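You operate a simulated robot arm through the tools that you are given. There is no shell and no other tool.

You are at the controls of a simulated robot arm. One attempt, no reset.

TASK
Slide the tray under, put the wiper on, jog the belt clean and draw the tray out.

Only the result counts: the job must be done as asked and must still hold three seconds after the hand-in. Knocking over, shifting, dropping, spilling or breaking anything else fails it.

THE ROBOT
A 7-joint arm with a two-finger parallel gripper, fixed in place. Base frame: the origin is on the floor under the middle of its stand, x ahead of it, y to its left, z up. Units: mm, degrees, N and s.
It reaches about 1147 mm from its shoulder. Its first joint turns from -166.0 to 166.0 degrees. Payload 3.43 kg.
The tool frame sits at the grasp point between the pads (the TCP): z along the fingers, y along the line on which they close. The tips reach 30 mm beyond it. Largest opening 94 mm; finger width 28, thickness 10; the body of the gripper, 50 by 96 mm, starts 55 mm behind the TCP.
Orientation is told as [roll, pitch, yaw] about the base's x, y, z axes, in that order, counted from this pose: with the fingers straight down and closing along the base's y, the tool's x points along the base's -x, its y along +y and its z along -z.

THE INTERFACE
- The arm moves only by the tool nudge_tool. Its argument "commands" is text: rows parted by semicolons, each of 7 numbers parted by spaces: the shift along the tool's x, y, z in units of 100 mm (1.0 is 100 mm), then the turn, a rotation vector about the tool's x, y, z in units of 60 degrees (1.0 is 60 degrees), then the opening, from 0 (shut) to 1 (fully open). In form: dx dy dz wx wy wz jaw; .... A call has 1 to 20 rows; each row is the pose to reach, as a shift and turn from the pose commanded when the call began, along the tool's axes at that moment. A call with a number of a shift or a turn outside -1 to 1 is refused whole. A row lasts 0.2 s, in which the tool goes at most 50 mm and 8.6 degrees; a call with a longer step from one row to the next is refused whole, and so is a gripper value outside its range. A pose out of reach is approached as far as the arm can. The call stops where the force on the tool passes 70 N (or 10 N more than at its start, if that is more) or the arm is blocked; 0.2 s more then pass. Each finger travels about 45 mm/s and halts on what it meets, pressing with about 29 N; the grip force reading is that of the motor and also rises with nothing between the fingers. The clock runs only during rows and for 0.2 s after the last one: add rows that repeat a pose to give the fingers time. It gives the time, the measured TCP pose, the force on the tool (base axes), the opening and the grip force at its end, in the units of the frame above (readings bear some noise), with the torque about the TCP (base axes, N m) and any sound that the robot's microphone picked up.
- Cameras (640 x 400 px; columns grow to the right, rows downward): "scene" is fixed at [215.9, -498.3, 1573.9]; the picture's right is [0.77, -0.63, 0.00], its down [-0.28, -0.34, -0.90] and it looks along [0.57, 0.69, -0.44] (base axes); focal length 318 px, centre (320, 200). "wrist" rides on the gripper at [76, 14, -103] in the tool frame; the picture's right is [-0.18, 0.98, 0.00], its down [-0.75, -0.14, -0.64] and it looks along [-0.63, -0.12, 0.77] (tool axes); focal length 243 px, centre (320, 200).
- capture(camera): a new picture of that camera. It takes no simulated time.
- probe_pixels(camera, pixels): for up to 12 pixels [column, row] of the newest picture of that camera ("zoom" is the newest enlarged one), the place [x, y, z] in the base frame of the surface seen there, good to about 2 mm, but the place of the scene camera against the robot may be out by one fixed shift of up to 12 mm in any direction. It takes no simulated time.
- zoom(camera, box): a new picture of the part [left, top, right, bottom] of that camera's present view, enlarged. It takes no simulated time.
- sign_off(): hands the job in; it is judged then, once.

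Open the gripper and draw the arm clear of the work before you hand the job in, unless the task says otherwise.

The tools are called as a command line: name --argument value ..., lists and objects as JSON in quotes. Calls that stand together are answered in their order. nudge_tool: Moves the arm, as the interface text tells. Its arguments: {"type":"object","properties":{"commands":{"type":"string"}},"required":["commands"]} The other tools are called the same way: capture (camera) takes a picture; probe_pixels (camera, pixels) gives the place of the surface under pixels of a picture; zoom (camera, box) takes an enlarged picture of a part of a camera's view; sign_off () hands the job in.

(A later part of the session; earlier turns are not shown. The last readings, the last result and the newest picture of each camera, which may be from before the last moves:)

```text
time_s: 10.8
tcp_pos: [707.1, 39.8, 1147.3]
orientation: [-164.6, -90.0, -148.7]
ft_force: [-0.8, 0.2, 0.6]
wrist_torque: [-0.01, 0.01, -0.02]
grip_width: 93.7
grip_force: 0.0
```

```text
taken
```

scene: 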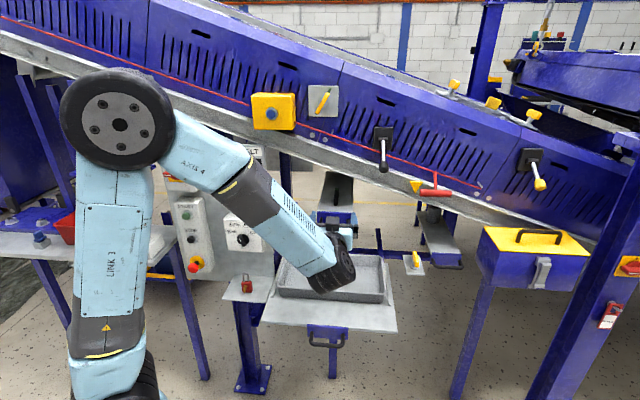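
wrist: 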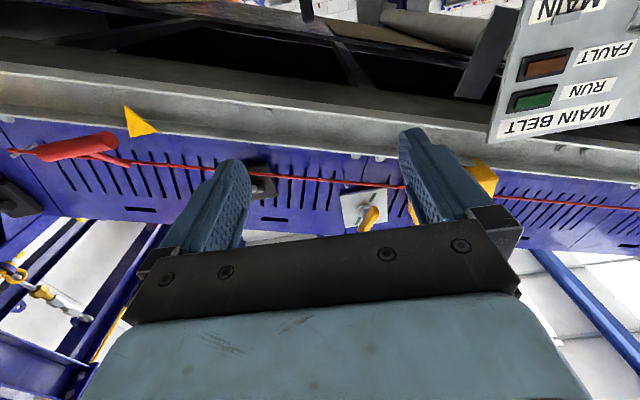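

The top of the wrist view shows the belt underside with something brown near (390,30). I zoom in there.

zoom --camera "wrist" --box '[180, 0, 520, 130]'

zoom --camera "wrist" --box '[0, 0, 240, 120]'

probe_pixels --camera "wrist" --pixels '[[300, 20], [350, 30], [400, 35], [430, 18], [450, 30], [340, 12], [270, 50], [400, 70], [330, 60], [480, 70], [230, 50], [280, 15]]'

```text
1.88 times, centred on (350, 65) of wrist
```

zoom: 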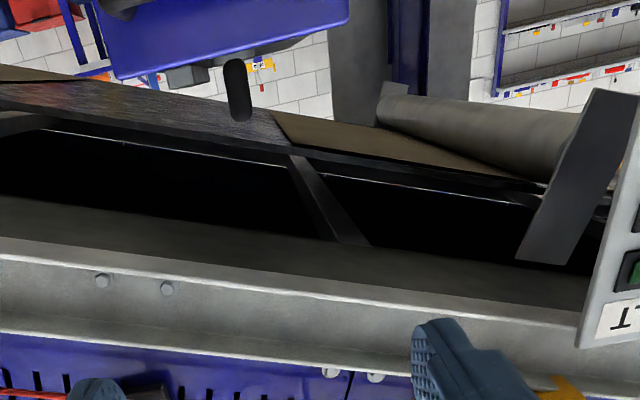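

```text
2.67 times, centred on (120, 60) of wrist
```

zoom: 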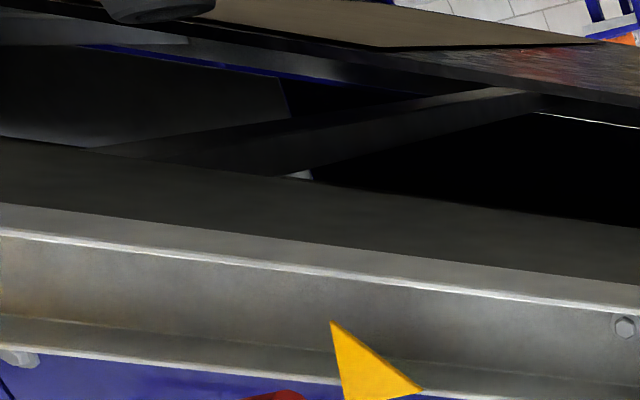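

```text
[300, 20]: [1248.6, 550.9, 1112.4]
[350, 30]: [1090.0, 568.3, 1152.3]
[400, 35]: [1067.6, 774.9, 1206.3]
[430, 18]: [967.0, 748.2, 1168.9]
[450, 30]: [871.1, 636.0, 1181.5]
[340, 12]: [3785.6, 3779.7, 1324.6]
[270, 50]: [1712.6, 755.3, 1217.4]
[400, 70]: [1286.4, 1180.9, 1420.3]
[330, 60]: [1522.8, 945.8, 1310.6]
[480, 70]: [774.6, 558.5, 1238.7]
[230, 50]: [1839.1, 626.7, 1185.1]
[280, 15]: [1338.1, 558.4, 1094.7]
```

The underside shows a brown (soiled) coat on parts of the belt, with a clean black stretch over the slide. I move lower and to the right for a better look at what lies between the belt and the slide and at any link to the black lever.

nudge_tool --commands "0.22 -0.25 0.13 0 0 0 1; 0.44 -0.5 0.26 0 0 0 1; 0.66 -0.75 0.39 0 0 0 1; 0.87 -1.0 0.52 0 0 0 1"

capture --camera "wrist"

zoom --camera "wrist" --box '[140, 0, 400, 150]'

zoom --camera "wrist" --box '[380, 0, 640, 150]'

```text
time_s: 11.8
tcp_pos: [814.0, 8.8, 1061.8]
orientation: [-16.3, -90.0, 63.2]
ft_force: [-0.7, 0.1, 1.5]
wrist_torque: [-0.02, 0.04, -0.02]
grip_width: 93.9
grip_force: 0.0
```

```text
taken
```

wrist: 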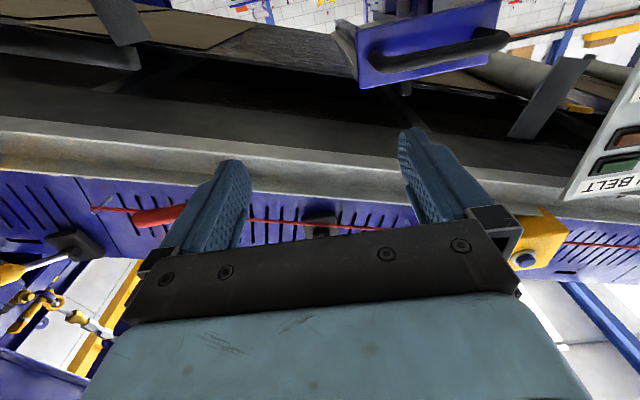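

```text
2.46 times, centred on (270, 75) of wrist
```

zoom: 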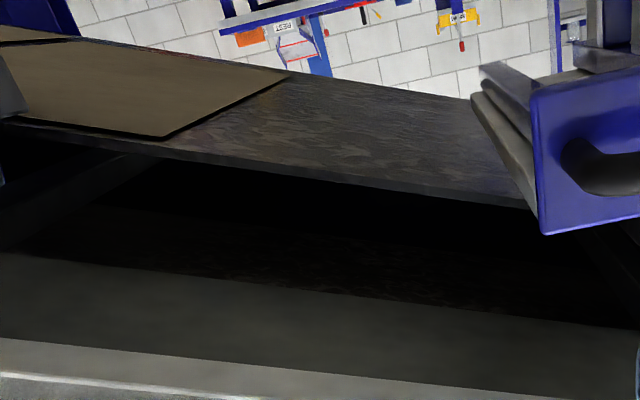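

```text
2.46 times, centred on (510, 75) of wrist
```

zoom: 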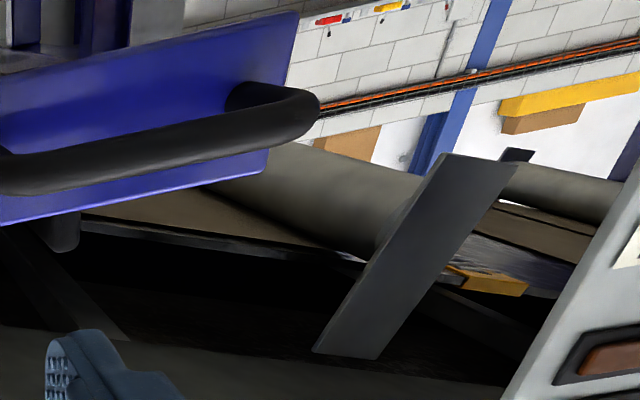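

The underside shows separate brown caked patches on the return belt with a clean gap between. I probe the patches' ends, the slide side and the belt's extent.

probe_pixels --camera "wrist" --pixels '[[200, 48], [225, 50], [250, 30], [265, 32], [290, 65], [345, 80], [150, 30], [100, 70], [340, 40], [350, 30], [420, 85], [490, 95]]'

zoom --camera "wrist" --box '[320, 0, 430, 110]'

zoom --camera "wrist" --box '[0, 0, 180, 110]'

```text
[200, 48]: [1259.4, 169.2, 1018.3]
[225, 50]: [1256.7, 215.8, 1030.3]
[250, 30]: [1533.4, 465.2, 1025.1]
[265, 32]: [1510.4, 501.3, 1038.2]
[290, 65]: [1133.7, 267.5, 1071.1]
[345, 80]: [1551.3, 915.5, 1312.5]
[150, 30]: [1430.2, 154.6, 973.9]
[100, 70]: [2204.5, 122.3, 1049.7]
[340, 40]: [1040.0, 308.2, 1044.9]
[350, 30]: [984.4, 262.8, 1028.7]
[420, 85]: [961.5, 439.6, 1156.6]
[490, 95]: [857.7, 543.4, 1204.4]
```

```text
3.64 times, centred on (375, 55) of wrist
```

zoom: 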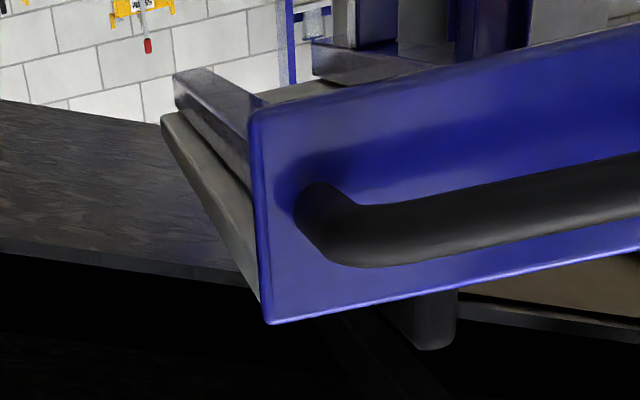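

```text
3.56 times, centred on (90, 55) of wrist
```

zoom: 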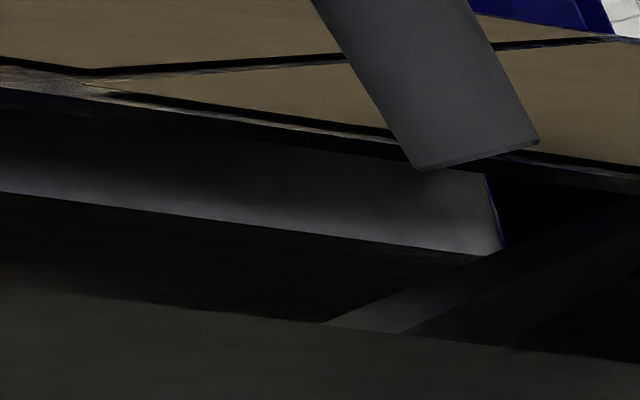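

The return belt spans n≈985–1430 above, with cakes from u≈740 on and below u≈440; the tray is the first job in any case. I back off and turn the wrist +90° so the fingers can grip the tray handle bar (scene pixel 325,343) top and bottom.

nudge_tool --commands "-0.08 0.1 -0.17 0 0 0.125 1; -0.17 0.2 -0.33 0 0 0.25 1; -0.25 0.3 -0.5 0 0 0.375 1; -0.33 0.4 -0.67 0 0 0.5 1; -0.42 0.5 -0.83 0 0 0.625 1; -0.5 0.6 -1.0 0 0 0.75 1"

```text
time_s: 13.2
tcp_pos: [702.9, -20.1, 1109.7]
orientation: [89.9, -44.8, -42.9]
ft_force: [-0.5, 0.7, -1.1]
wrist_torque: [0.03, -0.02, -0.01]
grip_width: 93.9
grip_force: 0.1
```

nudge_tool --commands "0.16 -0.05 -0.17 0 0 0.125 1; 0.33 -0.1 -0.33 0 0 0.25 1; 0.5 -0.14 -0.5 0 0 0.375 1; 0.66 -0.19 -0.67 0 0 0.5 1; 0.82 -0.23 -0.83 0 0 0.625 1; 0.99 -0.28 -1.0 0 0 0.75 1"

capture --camera "scene"

```text
time_s: 14.6
tcp_pos: [597.1, -62.1, 1020.9]
orientation: [89.9, 0.1, -43.0]
ft_force: [-0.1, 0.5, 0.3]
wrist_torque: [-0.02, 0.0, 0.01]
grip_width: 93.9
grip_force: 0.1
```

```text
taken
```

scene: 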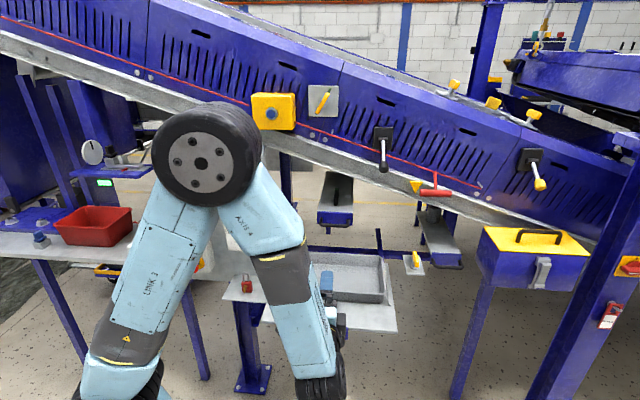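

The tool is now level, pointing at the belt. I tilt it 45° downward and lower it to get a close wrist view of the tray handle.

nudge_tool --commands "0 -0.13 -0.05 0.125 -0.006 0 1; 0 -0.27 -0.1 0.25 -0.011 0 1; 0 -0.4 -0.15 0.375 -0.017 0 1; 0 -0.53 -0.2 0.5 -0.022 0 1; 0 -0.67 -0.25 0.625 -0.028 0 1; 0 -0.8 -0.3 0.75 -0.033 0 1"

capture --camera "wrist"

```text
time_s: 16.0
tcp_pos: [575.6, -83.1, 940.9]
orientation: [44.8, -0.7, -44.9]
ft_force: [0.4, -0.7, 0.0]
wrist_torque: [-0.04, 0.0, 0.0]
grip_width: 93.9
grip_force: 0.0
```

```text
taken
```

wrist: 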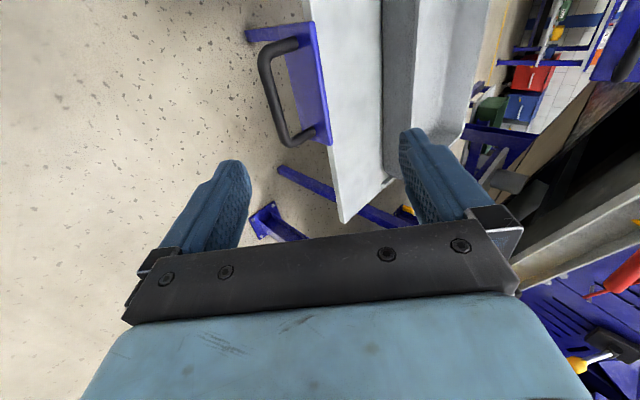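

The handle of the tray is visible at (285,90) in the wrist picture. I zoom and probe it for accurate coordinates.

zoom --camera "wrist" --box '[230, 10, 390, 160]'

probe_pixels --camera "wrist" --pixels '[[270, 90], [275, 110], [267, 70], [280, 48], [300, 138], [310, 80], [250, 35], [327, 140], [340, 90], [345, 215], [312, 42], [330, 60]]'

```text
2.67 times, centred on (310, 85) of wrist
```

zoom: 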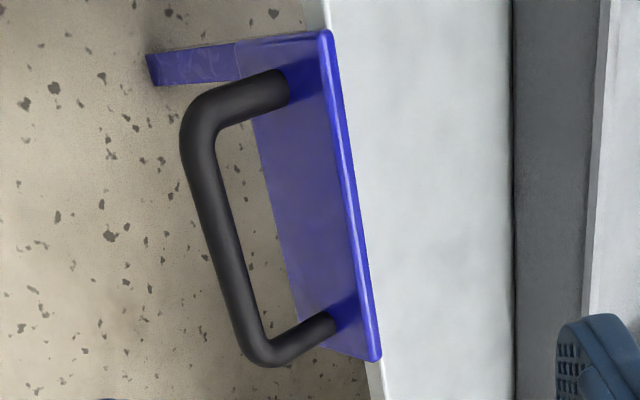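

```text
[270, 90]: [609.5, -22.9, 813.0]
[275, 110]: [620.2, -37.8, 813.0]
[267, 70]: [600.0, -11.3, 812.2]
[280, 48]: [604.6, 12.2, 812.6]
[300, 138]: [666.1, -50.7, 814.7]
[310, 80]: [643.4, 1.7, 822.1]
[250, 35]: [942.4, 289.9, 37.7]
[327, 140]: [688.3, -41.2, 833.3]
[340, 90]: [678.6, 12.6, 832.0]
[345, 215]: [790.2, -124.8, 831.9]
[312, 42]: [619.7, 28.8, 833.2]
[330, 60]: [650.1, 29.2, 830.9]
```

The handle bar is centred near u=463, n=415, z=806 (base about [621,-34,806]). I lower to a pre-approach point 110 mm before it, tilt to 30° below level, and narrow the opening to about 30 mm.

nudge_tool --commands "0.007 -0.19 0.09 -0.0625 0 0 0.6; 0.014 -0.38 0.185 -0.125 0 0 0.32; 0.02 -0.57 0.28 -0.1875 0 0 0.32; 0.027 -0.76 0.37 -0.25 0 0 0.32; 0.027 -0.76 0.37 -0.25 0 0 0.32"

capture --camera "wrist"

capture --camera "scene"

```text
time_s: 17.2
tcp_pos: [557.3, -103.1, 860.2]
orientation: [59.9, -0.7, -44.8]
ft_force: [-0.6, 0.1, 0.1]
wrist_torque: [-0.03, 0.0, -0.02]
grip_width: 29.9
grip_force: 0.1
```

```text
taken
```

wrist: 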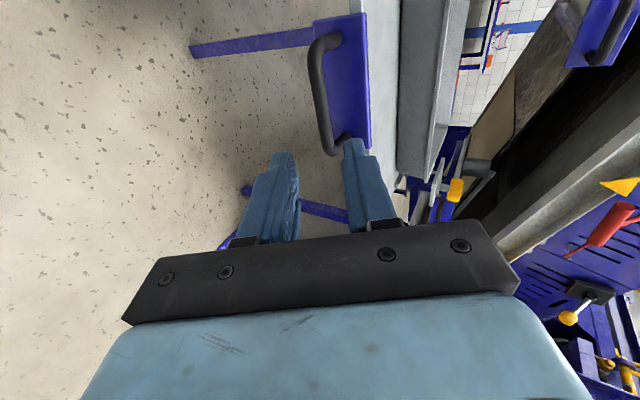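

```text
taken
```

scene: 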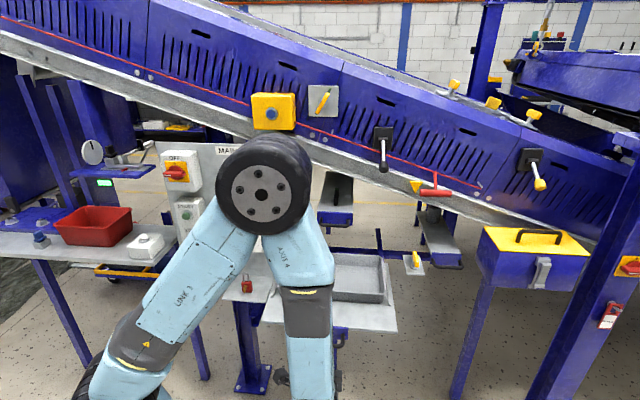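

probe_pixels --camera "wrist" --pixels '[[312, 70], [314, 90], [318, 110], [322, 130], [320, 100], [325, 42], [328, 150], [345, 80], [367, 80], [330, 100]]'

zoom --camera "wrist" --box '[240, 10, 400, 240]'

```text
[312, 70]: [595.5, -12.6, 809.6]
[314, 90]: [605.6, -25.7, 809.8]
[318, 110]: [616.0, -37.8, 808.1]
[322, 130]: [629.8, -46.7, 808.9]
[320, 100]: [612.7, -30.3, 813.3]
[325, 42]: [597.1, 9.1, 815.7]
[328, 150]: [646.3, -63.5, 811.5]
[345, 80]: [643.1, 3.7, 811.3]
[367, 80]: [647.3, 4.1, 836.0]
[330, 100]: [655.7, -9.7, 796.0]
```

```text
1.74 times, centred on (320, 125) of wrist
```

zoom: 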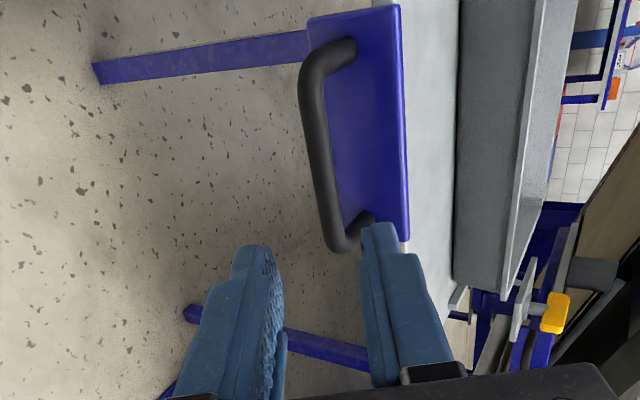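

The bar's surface gives centre n≈416, z≈807. I advance 100 mm along the tool axis so the bar lies between the fingers, then close.

nudge_tool --commands "0.07 0.005 0.25 0 0 0 0.32; 0.07 0.01 0.5 0 0 0 0.32; 0.07 0.016 0.75 0 0 0 0.32; 0.07 0.016 1.0 0 0 0 0.32; 0.07 0.016 1.0 0 0 0 0.32"

zoom --camera "wrist" --box '[200, 50, 440, 260]'

```text
time_s: 18.4
tcp_pos: [613.8, -35.5, 812.0]
orientation: [60.0, -0.7, -44.8]
ft_force: [-0.3, 0.3, 0.6]
wrist_torque: [0.0, 0.0, 0.01]
grip_width: 30.3
grip_force: 0.1
out of reach, approached as far as the arm can: row 1
```

```text
1.90 times, centred on (320, 155) of wrist
```

zoom: 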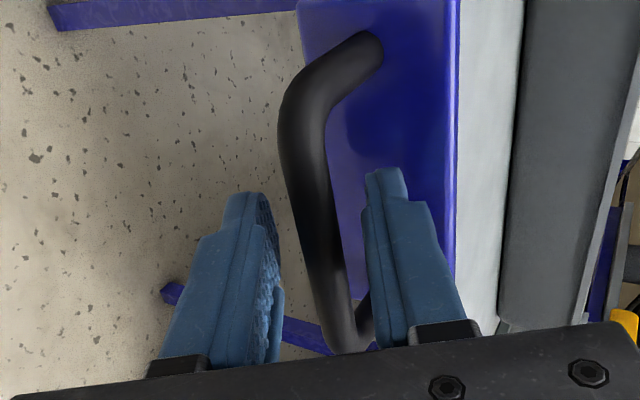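

The bar lies between the fingers. I close the gripper.

nudge_tool --commands "0 0 0 0 0 0 0.15; 0 0 0 0 0 0 0; 0 0 0 0 0 0 0; 0 0 0 0 0 0 0"

zoom --camera "wrist" --box '[200, 50, 440, 260]'

```text
time_s: 19.4
tcp_pos: [612.9, -35.6, 813.6]
orientation: [60.0, -0.7, -44.9]
ft_force: [8.5, 5.4, 17.3]
wrist_torque: [1.01, 0.68, -0.55]
grip_width: 11.9
grip_force: 44.8
```

```text
1.90 times, centred on (320, 155) of wrist
```

zoom: 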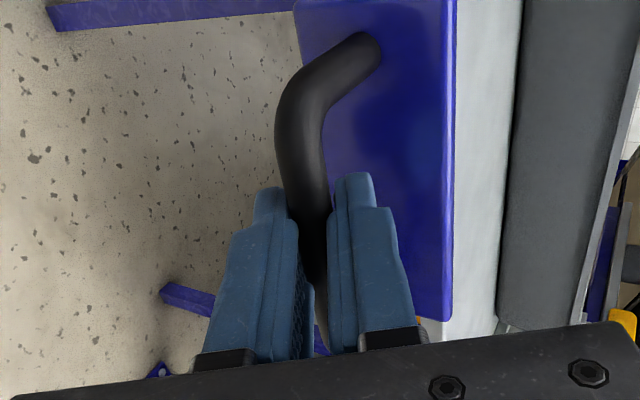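

The grip closed on the bar (11.9 mm). I relax the small vertical preload and start pushing in along n, first 30 mm slowly to feel the resistance.

nudge_tool --commands "0 0.016 0 0 0 0 0; 0 0.041 0.043 0 0 0 0; 0 0.066 0.087 0 0 0 0; 0 0.116 0.173 0 0 0 0; 0 0.166 0.26 0 0 0 0"

capture --camera "scene"

```text
time_s: 20.6
tcp_pos: [635.6, -13.7, 813.6]
orientation: [60.0, -0.7, -45.0]
ft_force: [10.7, -10.6, 17.6]
wrist_torque: [0.87, 0.64, -0.65]
grip_width: 12.1
grip_force: 45.2
```

```text
taken
```

scene: 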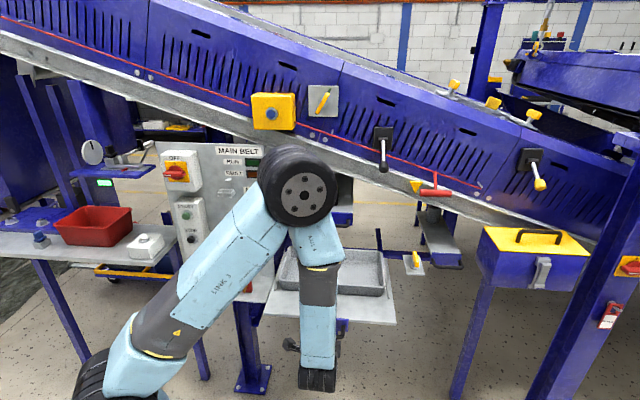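

The tray slide moved about 31 mm with little force. I check that the elbow is clear of the frame and panel before going on.

probe_pixels --camera "scene" --pixels '[[302, 195], [302, 155], [335, 185], [265, 190], [310, 320], [320, 260], [315, 378], [330, 285], [330, 325], [360, 325]]'

zoom --camera "scene" --box '[220, 120, 420, 400]'

```text
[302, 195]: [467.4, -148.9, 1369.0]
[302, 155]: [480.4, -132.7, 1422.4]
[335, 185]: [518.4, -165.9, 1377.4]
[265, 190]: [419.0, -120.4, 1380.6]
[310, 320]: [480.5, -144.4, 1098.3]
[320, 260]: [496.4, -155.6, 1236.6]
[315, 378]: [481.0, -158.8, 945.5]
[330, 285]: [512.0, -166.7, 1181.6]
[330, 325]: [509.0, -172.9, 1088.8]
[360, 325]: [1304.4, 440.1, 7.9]
```

```text
1.43 times, centred on (320, 260) of scene
```

zoom: 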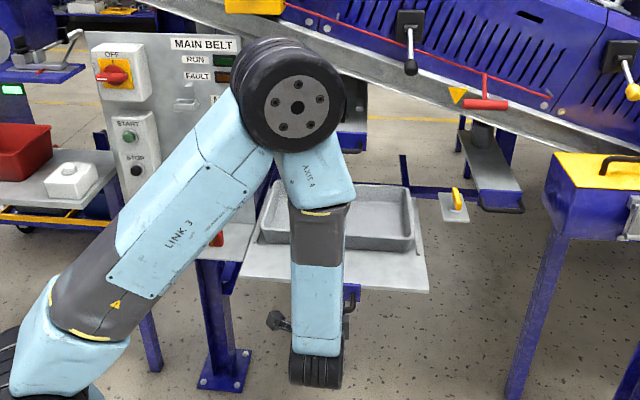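

The elbow is well in front of everything (n≈225). I push the tray slide another 100 mm in.

nudge_tool --commands "-0.01 0.085 0.117 0 0 0 0; -0.01 0.155 0.24 0 0 0 0; -0.01 0.23 0.365 0 0 0 0; -0.01 0.3 0.49 0 0 0 0; -0.01 0.37 0.61 0 0 0 0; -0.01 0.445 0.735 0 0 0 0; -0.01 0.513 0.858 0 0 0 0"

capture --camera "scene"

```text
time_s: 22.2
tcp_pos: [706.5, 56.1, 812.8]
orientation: [59.8, -0.5, -44.7]
ft_force: [-10.0, 10.8, -41.5]
wrist_torque: [0.99, 1.39, 0.31]
grip_width: 12.0
grip_force: 44.7
```

```text
taken
```

scene: 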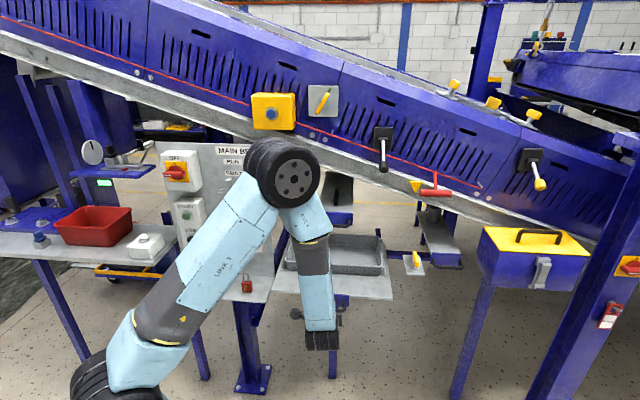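

The slide is in by 130 mm; the tool now pulls slightly up (-41 N in z), so I correct 1 mm down while pushing further 100 mm.

nudge_tool --commands "0.005 -0.009 0.005 0 0 0 0; 0.005 0.062 0.129 0 0 0 0; 0.005 0.134 0.253 0 0 0 0; 0.005 0.205 0.377 0 0 0 0; 0.005 0.277 0.5 0 0 0 0; 0.005 0.348 0.624 0 0 0 0; 0.005 0.42 0.748 0 0 0 0; 0.005 0.491 0.871 0 0 0 0"

capture --camera "scene"

```text
time_s: 24.0
tcp_pos: [777.7, 126.5, 813.1]
orientation: [59.8, -0.7, -44.8]
ft_force: [-13.0, 12.6, -28.0]
wrist_torque: [0.66, 0.95, -0.64]
grip_width: 11.8
grip_force: 45.1
```

```text
taken
```

scene: 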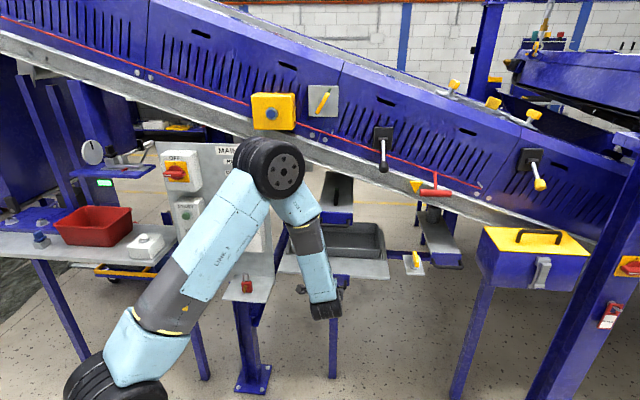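

Now in by 230 mm. I continue another 100 mm, watching for the end stop.

nudge_tool --commands "0.006 -0.006 0.004 0 0 0 0; 0.006 0.065 0.128 0 0 0 0; 0.006 0.137 0.252 0 0 0 0; 0.006 0.208 0.376 0 0 0 0; 0.006 0.28 0.499 0 0 0 0; 0.006 0.351 0.623 0 0 0 0; 0.006 0.423 0.747 0 0 0 0; 0.006 0.494 0.87 0 0 0 0"

capture --camera "scene"

```text
time_s: 25.2
tcp_pos: [808.2, 156.0, 812.1]
orientation: [59.1, -0.6, -45.3]
ft_force: [-25.5, -10.5, 17.6]
wrist_torque: [0.73, 0.82, -0.71]
grip_width: 11.8
grip_force: 44.9
stopped in row 5: the force on the tool passed its limit at 95 N (the readings are from after the stop); the commanded pose is now the measured one
```

```text
taken
```

scene: 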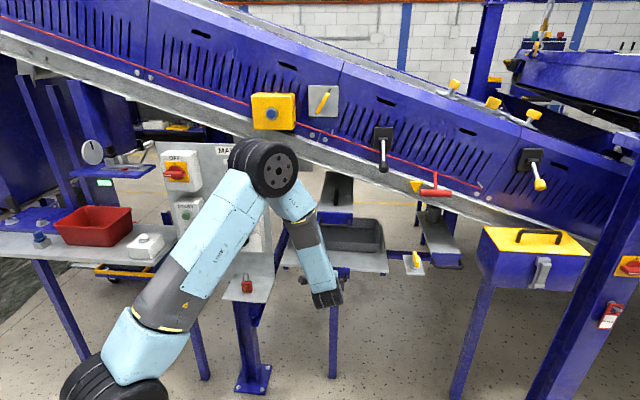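

The push stopped at 95 N with n≈682 (273 mm of travel), probably the end stop. I check the region by zooming.

zoom --camera "scene" --box '[250, 160, 420, 320]'

capture --camera "wrist"

probe_pixels --camera "scene" --pixels '[[345, 268], [375, 268], [350, 248], [350, 235], [380, 250], [340, 225], [370, 222], [335, 185], [333, 205]]'

```text
2.50 times, centred on (335, 240) of scene
```

zoom: 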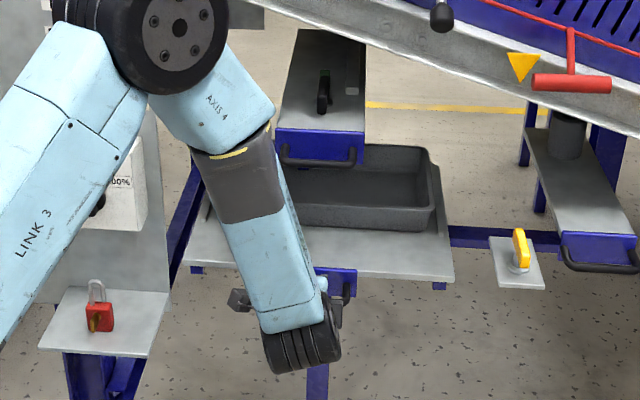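

```text
taken
```

wrist: 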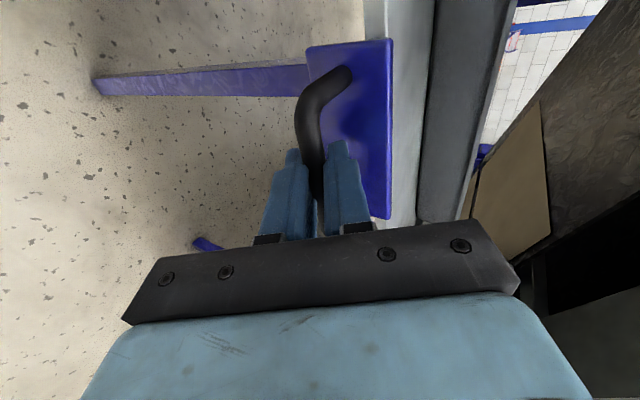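

```text
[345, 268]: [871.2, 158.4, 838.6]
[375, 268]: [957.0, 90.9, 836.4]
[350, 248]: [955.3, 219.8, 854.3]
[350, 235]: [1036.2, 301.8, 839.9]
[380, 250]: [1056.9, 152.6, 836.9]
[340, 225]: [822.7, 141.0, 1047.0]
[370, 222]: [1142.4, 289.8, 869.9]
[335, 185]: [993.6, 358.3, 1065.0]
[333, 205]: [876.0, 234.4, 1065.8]
```

The tray's front plate is now in line with drawer 1's front (n≈728), so this is the end stop and the tray is fully under. I release the handle and back off along the tool axis.

nudge_tool --commands "0 0 0 0 0 0 0.15; 0 0 0 0 0 0 0.33; 0 0 0 0 0 0 0.33; 0 0 -0.2 0 0 0 0.33; 0 0 -0.5 0 0 0 0.33; 0 0 -0.9 0 0 0 0.33"

capture --camera "wrist"

capture --camera "scene"

```text
time_s: 26.6
tcp_pos: [755.0, 100.9, 855.0]
orientation: [59.1, -0.5, -45.2]
ft_force: [0.5, -0.2, 0.8]
wrist_torque: [0.0, -0.02, -0.03]
grip_width: 31.1
grip_force: 0.0
```

```text
taken
```

wrist: 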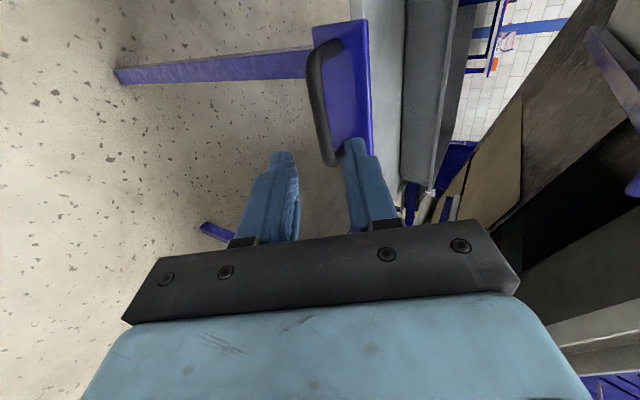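

```text
taken
```

scene: 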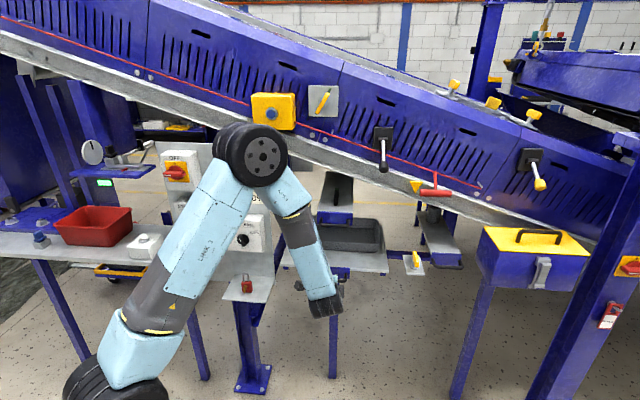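

From here the wrist picture's right part shows the belt underside. I zoom there to see the cakes and any wiper blade.

zoom --camera "wrist" --box '[400, 0, 640, 220]'

zoom --camera "wrist" --box '[540, 0, 640, 160]'

zoom --camera "scene" --box '[300, 160, 370, 230]'

```text
1.82 times, centred on (520, 110) of wrist
```

zoom: 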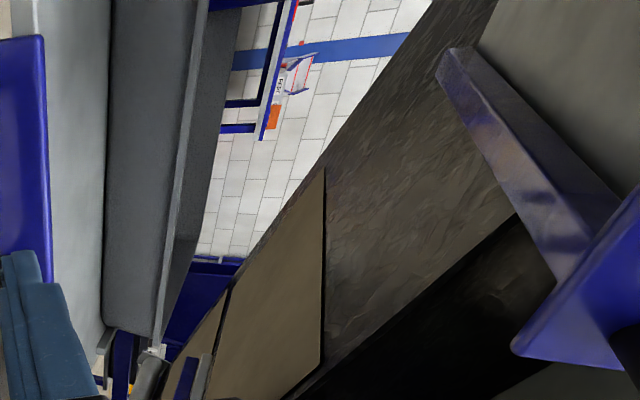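

```text
2.50 times, centred on (590, 80) of wrist
```

zoom: 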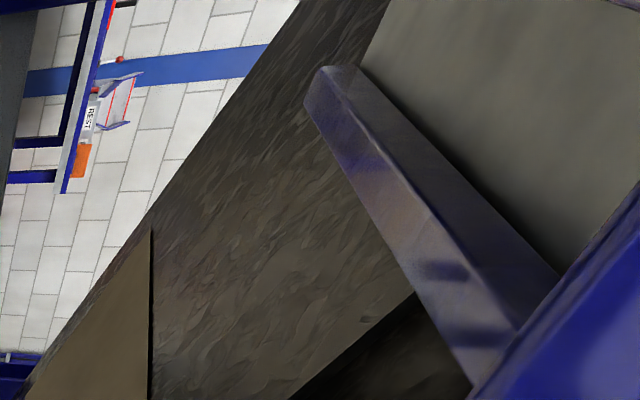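

```text
5.71 times, centred on (335, 195) of scene
```

zoom: 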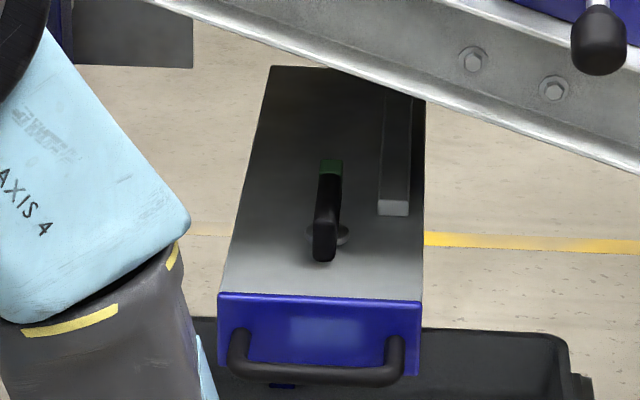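

Nothing but drawer 1's strip and the clean belt lie above the tray; the black lever on the frame (383,145 in the scene) is next to be examined. I back out and re-orient the tool level with fingers closing sideways, moving up toward the lever.

nudge_tool --commands "0 -0.125 -0.22 -0.125 0 0 0.33; 0 -0.25 -0.43 -0.25 0 0 0.33; 0 -0.375 -0.65 -0.375 0 0 0.33; 0 -0.5 -0.866 -0.5 0 0 0.33"

nudge_tool --commands "-0.1 0.17 -0.07 0 0 -0.125 0.6; -0.2 0.33 -0.13 0 0 -0.25 0.6; -0.3 0.5 -0.2 0 0 -0.375 0.6; -0.4 0.67 -0.27 0 0 -0.5 0.6; -0.5 0.83 -0.33 0 0 -0.625 0.6; -0.6 1.0 -0.4 0 0 -0.75 0.6"

nudge_tool --commands "-0.165 0.07 0 0 0 -0.125 0.6; -0.33 0.14 0 0 0 -0.25 0.6; -0.495 0.21 0 0 0 -0.375 0.6; -0.66 0.28 0 0 0 -0.5 0.6; -0.825 0.35 0 0 0 -0.625 0.6; -0.99 0.424 0 0 0 -0.75 0.6"

capture --camera "wrist"

capture --camera "scene"

```text
time_s: 27.6
tcp_pos: [681.1, 31.6, 857.1]
orientation: [89.3, -0.7, -45.1]
ft_force: [-0.1, 0.2, 0.8]
wrist_torque: [0.01, 0.02, -0.05]
grip_width: 31.1
grip_force: 0.2
```

```text
time_s: 29.0
tcp_pos: [698.6, -35.1, 959.0]
orientation: [88.8, -45.6, -44.5]
ft_force: [0.7, 0.5, 0.0]
wrist_torque: [0.0, 0.02, 0.02]
grip_width: 56.4
grip_force: 0.0
```

```text
time_s: 30.4
tcp_pos: [726.2, -63.3, 1060.3]
orientation: [-36.8, -88.8, 81.4]
ft_force: [-0.5, -0.4, -0.9]
wrist_torque: [0.03, -0.04, 0.01]
grip_width: 56.3
grip_force: 0.1
```

```text
taken
```

wrist: 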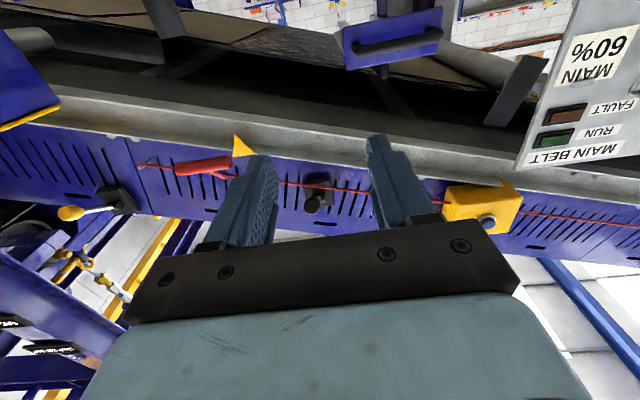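

```text
taken
```

scene: 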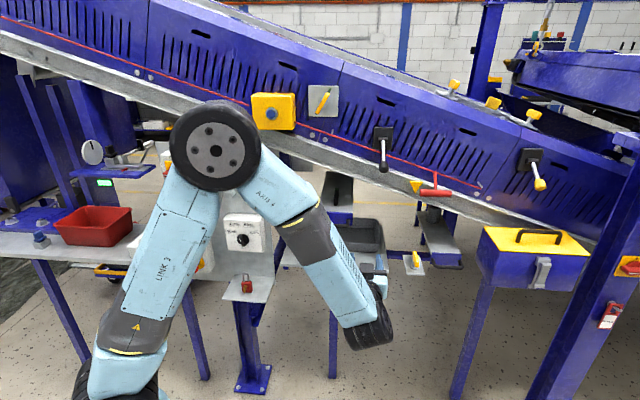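

The black lever is seen end-on at (316,200) between the fingers. I probe it and take an underside reference picture.

zoom --camera "wrist" --box '[270, 160, 370, 230]'

probe_pixels --camera "wrist" --pixels '[[312, 205], [315, 208], [318, 195], [320, 190], [305, 185], [330, 185], [316, 212], [485, 222], [470, 200], [315, 200]]'

zoom --camera "wrist" --box '[140, 0, 540, 130]'

```text
5.71 times, centred on (320, 195) of wrist
```

zoom: 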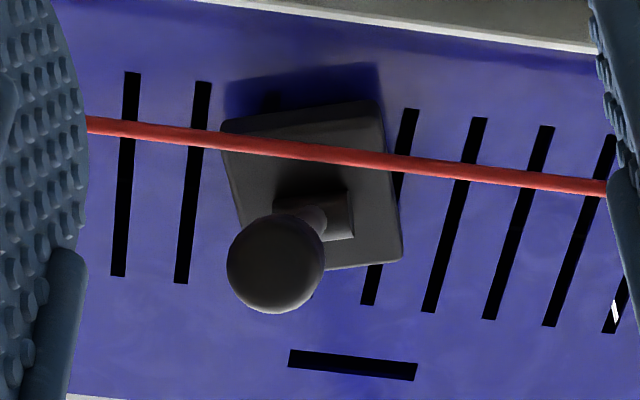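

```text
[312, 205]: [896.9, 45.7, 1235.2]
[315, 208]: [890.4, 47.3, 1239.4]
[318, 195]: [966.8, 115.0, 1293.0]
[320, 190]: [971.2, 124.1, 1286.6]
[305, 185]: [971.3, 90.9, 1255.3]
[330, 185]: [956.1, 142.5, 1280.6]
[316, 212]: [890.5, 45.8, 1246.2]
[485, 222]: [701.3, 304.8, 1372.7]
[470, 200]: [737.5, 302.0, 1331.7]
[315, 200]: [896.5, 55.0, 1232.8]
```

```text
1.60 times, centred on (340, 65) of wrist
```

zoom: 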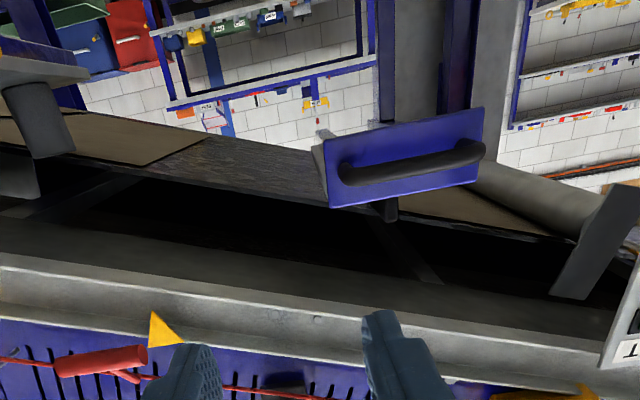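

The knob centre works out to about u=601, n=674, z=1246 (base [902,51,1246]) with its hub on a horizontal axle at n≈770, z≈1305. I move up in front of the knob.

nudge_tool --commands "-0.33 -0.14 0.1 0 0 0 0.6; -0.67 -0.28 0.2 0 0 0 0.6; -1.0 -0.43 0.3 0 0 0 0.6"

nudge_tool --commands "-0.28 0 0.1 0 0 0 0.6; -0.57 0 0.2 0 0 0 0.6; -0.86 0 0.3 0 0 0 0.6"

capture --camera "wrist"

capture --camera "scene"

```text
time_s: 31.2
tcp_pos: [777.4, -70.6, 1162.2]
orientation: [-34.6, -88.9, 79.3]
ft_force: [0.2, -0.4, -0.4]
wrist_torque: [0.04, 0.03, 0.02]
grip_width: 56.4
grip_force: 0.0
```

```text
time_s: 32.0
tcp_pos: [799.8, -48.6, 1245.5]
orientation: [-31.9, -89.0, 76.5]
ft_force: [0.1, -0.8, -0.6]
wrist_torque: [-0.01, -0.02, 0.04]
grip_width: 56.4
grip_force: 0.0
```

```text
taken
```

wrist: 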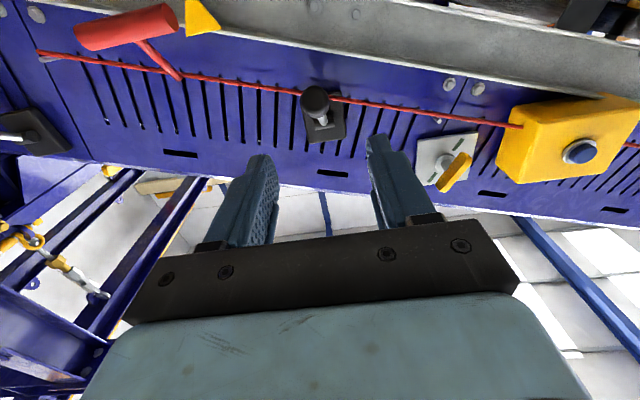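

```text
taken
```

scene: 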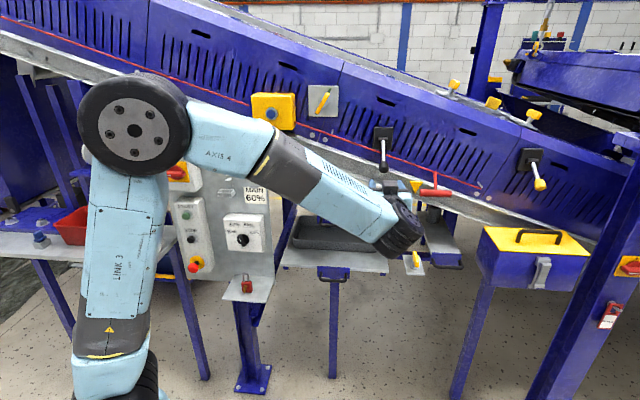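

zoom --camera "wrist" --box '[270, 70, 370, 150]'

probe_pixels --camera "wrist" --pixels '[[315, 100], [315, 93], [315, 110], [308, 100], [322, 100], [319, 115], [322, 125], [330, 105], [315, 135], [581, 151], [460, 160], [135, 25]]'

zoom --camera "wrist" --box '[400, 80, 640, 220]'

```text
5.00 times, centred on (320, 110) of wrist
```

zoom: 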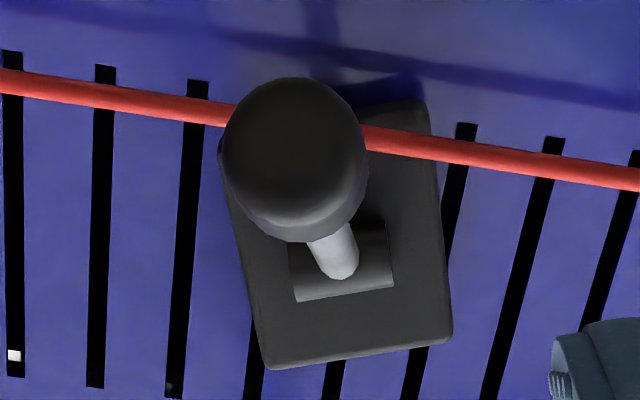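

```text
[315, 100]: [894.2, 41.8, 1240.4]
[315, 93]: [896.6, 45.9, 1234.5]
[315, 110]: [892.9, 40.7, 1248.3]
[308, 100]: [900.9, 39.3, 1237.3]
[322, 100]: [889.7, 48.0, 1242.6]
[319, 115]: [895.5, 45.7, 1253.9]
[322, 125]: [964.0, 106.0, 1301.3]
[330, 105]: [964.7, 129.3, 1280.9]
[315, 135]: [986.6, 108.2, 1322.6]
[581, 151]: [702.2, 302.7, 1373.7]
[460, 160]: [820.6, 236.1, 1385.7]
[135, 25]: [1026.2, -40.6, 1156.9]
```

```text
2.67 times, centred on (520, 150) of wrist
```

zoom: 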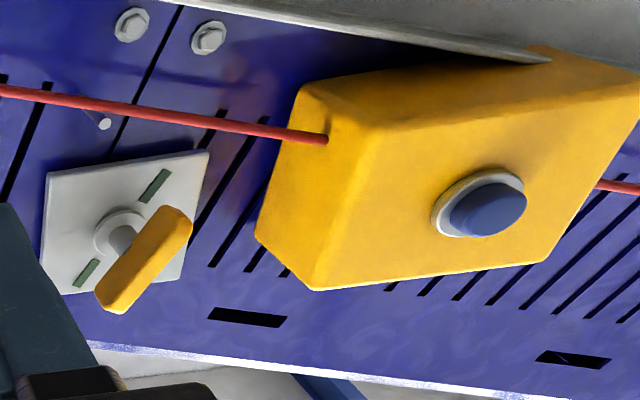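

The cord runs into the yellow box, so its blue button may be a pull-cord reset rather than a jog; I will check the other button box later. Now I advance 141 mm to take the lever knob between the fingers.

nudge_tool --commands "0 -0.03 0.3 0 0 0 0.6; 0 -0.03 0.6 0 0 0 0.6; 0 -0.03 0.9 0 0 0 0.6"

capture --camera "wrist"

```text
time_s: 32.8
tcp_pos: [865.6, 13.5, 1243.2]
orientation: [-34.5, -89.0, 79.1]
ft_force: [-0.2, -0.2, -0.1]
wrist_torque: [0.02, 0.01, 0.0]
grip_width: 56.5
grip_force: 0.1
```

```text
taken
```

wrist: 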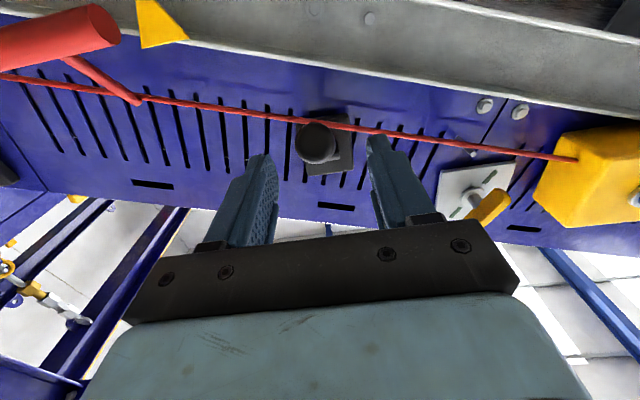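

nudge_tool --commands "-0.02 0 0.25 0 0 0 0.6; -0.03 0 0.5 0 0 0 0.6; -0.03 0 0.5 0 0 0 0.3; -0.03 0 0.5 0 0 0 0; -0.03 0 0.5 0 0 0 0; -0.03 0 0.5 0 0 0 0"

zoom --camera "wrist" --box '[200, 60, 460, 240]'

capture --camera "scene"

```text
time_s: 34.2
tcp_pos: [902.8, 46.6, 1247.4]
orientation: [-32.1, -89.0, 76.7]
ft_force: [13.2, -11.0, 1.3]
wrist_torque: [-0.12, -0.11, -0.45]
grip_width: 25.9
grip_force: 45.2
```

```text
2.22 times, centred on (330, 150) of wrist
```

zoom: 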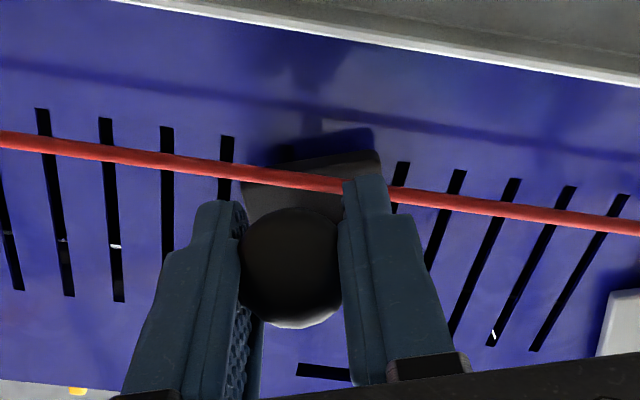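

```text
taken
```

scene: 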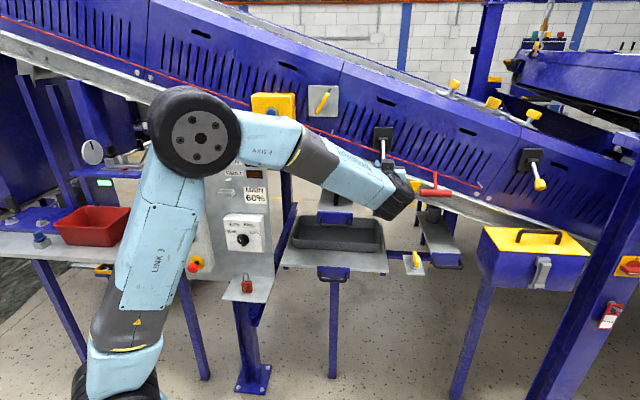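

The knob is gripped. I try a small arc upward (about 10°) to feel how the lever behaves.

nudge_tool --commands "-0.05 -0.01 -0.025 0 0 0 0; -0.1 -0.01 -0.05 0 0 0 0; -0.15 -0.01 -0.07 0 0 0 0; -0.19 -0.01 -0.09 0 0 0 0"

```text
time_s: 35.2
tcp_pos: [896.3, 40.8, 1264.9]
orientation: [-28.7, -89.0, 73.4]
ft_force: [-3.7, -9.3, -19.8]
wrist_torque: [-1.02, 0.95, -0.04]
grip_width: 25.7
grip_force: 44.9
```

The lever moves up with about 20 N of resistance. I continue the arc to level and above.

nudge_tool --commands "-0.09 0 -0.03 0 0 0 0; -0.19 0 -0.05 0 0 0 0; -0.29 0 -0.065 0 0 0 0; -0.38 0 -0.07 0 0 0 0"

zoom --camera "scene" --box '[290, 110, 460, 280]'

```text
time_s: 36.2
tcp_pos: [893.2, 37.1, 1302.6]
orientation: [-30.5, -89.0, 75.4]
ft_force: [5.4, -9.3, -12.4]
wrist_torque: [-0.94, 0.93, 0.0]
grip_width: 25.8
grip_force: 45.3
```

```text
2.35 times, centred on (375, 195) of scene
```

zoom: 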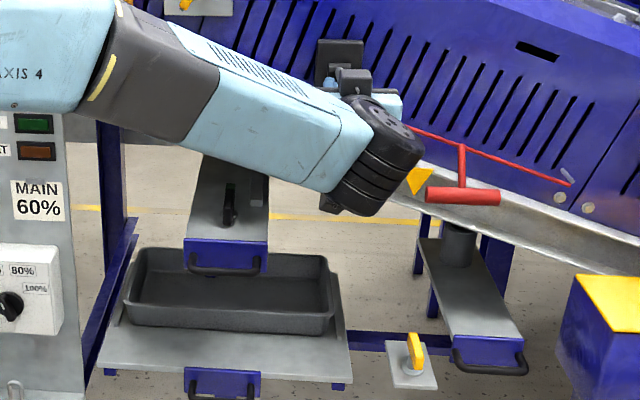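

Lever is about level. I continue upward toward +30°.

nudge_tool --commands "-0.1 0 0.005 0 0 0 0; -0.195 0 0.017 0 0 0 0; -0.29 0 0.04 0 0 0 0; -0.383 0 0.068 0 0 0 0; -0.475 0 0.105 0 0 0 0; -0.56 0 0.15 0 0 0 0"

zoom --camera "scene" --box '[290, 110, 460, 280]'

```text
time_s: 37.6
tcp_pos: [901.8, 47.2, 1360.7]
orientation: [-28.3, -89.0, 73.0]
ft_force: [5.5, -10.2, -13.7]
wrist_torque: [-1.02, 1.02, 0.05]
grip_width: 25.8
grip_force: 44.8
```

```text
2.35 times, centred on (375, 195) of scene
```

zoom: 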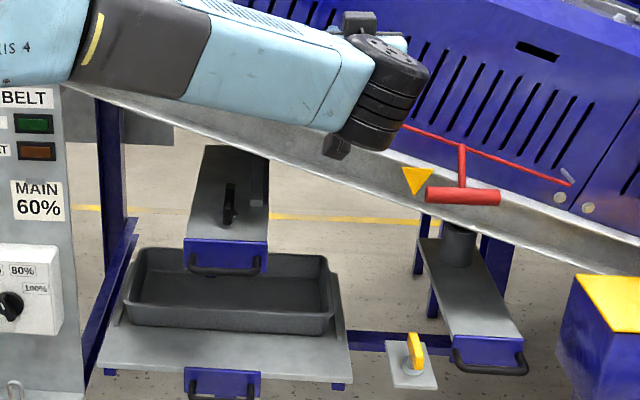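

nudge_tool --commands "-0.08 0 0.05 0 0 0 0; -0.155 0 0.11 0 0 0 0; -0.23 0 0.18 0 0 0 0"

zoom --camera "scene" --box '[290, 110, 460, 280]'

```text
time_s: 38.1
tcp_pos: [904.6, 48.9, 1364.9]
orientation: [-8.9, -88.5, 53.4]
ft_force: [-20.4, -10.4, -11.2]
wrist_torque: [0.23, 0.42, 0.13]
grip_width: 25.7
grip_force: 45.2
stopped in row 2: the force on the tool passed its limit at 85 N (the readings are from after the stop); the commanded pose is now the measured one
```

```text
2.35 times, centred on (375, 195) of scene
```

zoom: 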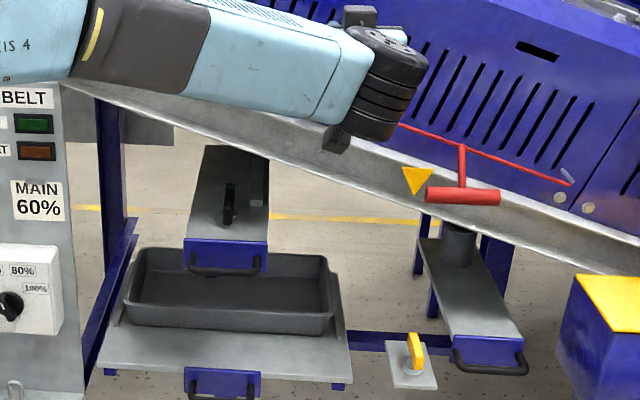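

The lever met its stop at about +32°, so it swings between roughly ±31°. I release the knob, back off, and look at what changed.

nudge_tool --commands "0 0 0 0 0 0 0.3; 0 0 0 0 0 0 0.6; 0 0 0 0 0 0 0.6; 0 0 -0.3 0 0 0 0.6; 0 0 -0.6 0 0 0 0.6; 0 0 -0.9 0 0 0 0.6"

capture --camera "wrist"

capture --camera "scene"

```text
time_s: 39.5
tcp_pos: [841.4, -8.3, 1363.9]
orientation: [-11.9, -88.6, 56.7]
ft_force: [0.4, 0.1, -0.2]
wrist_torque: [0.03, 0.01, -0.02]
grip_width: 56.5
grip_force: 0.2
```

```text
taken
```

wrist: 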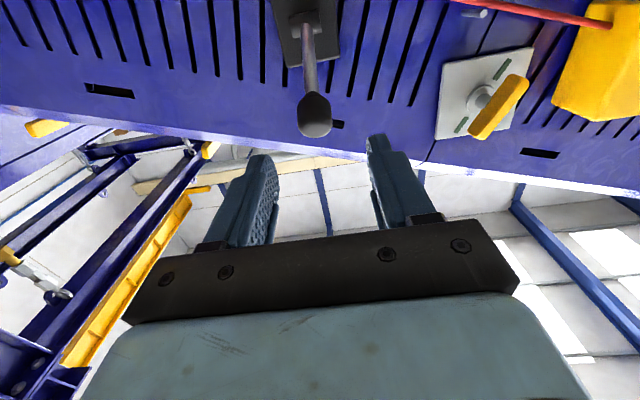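

```text
taken
```

scene: 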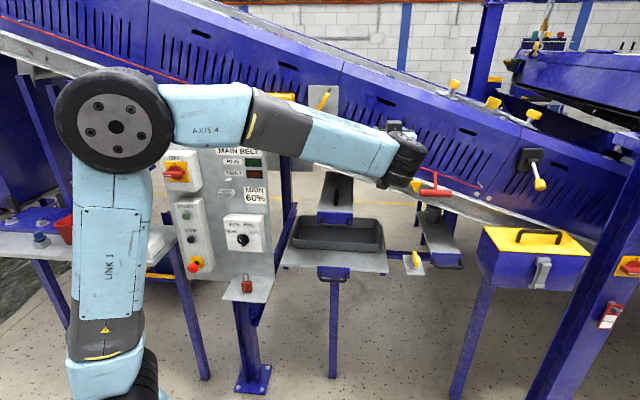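

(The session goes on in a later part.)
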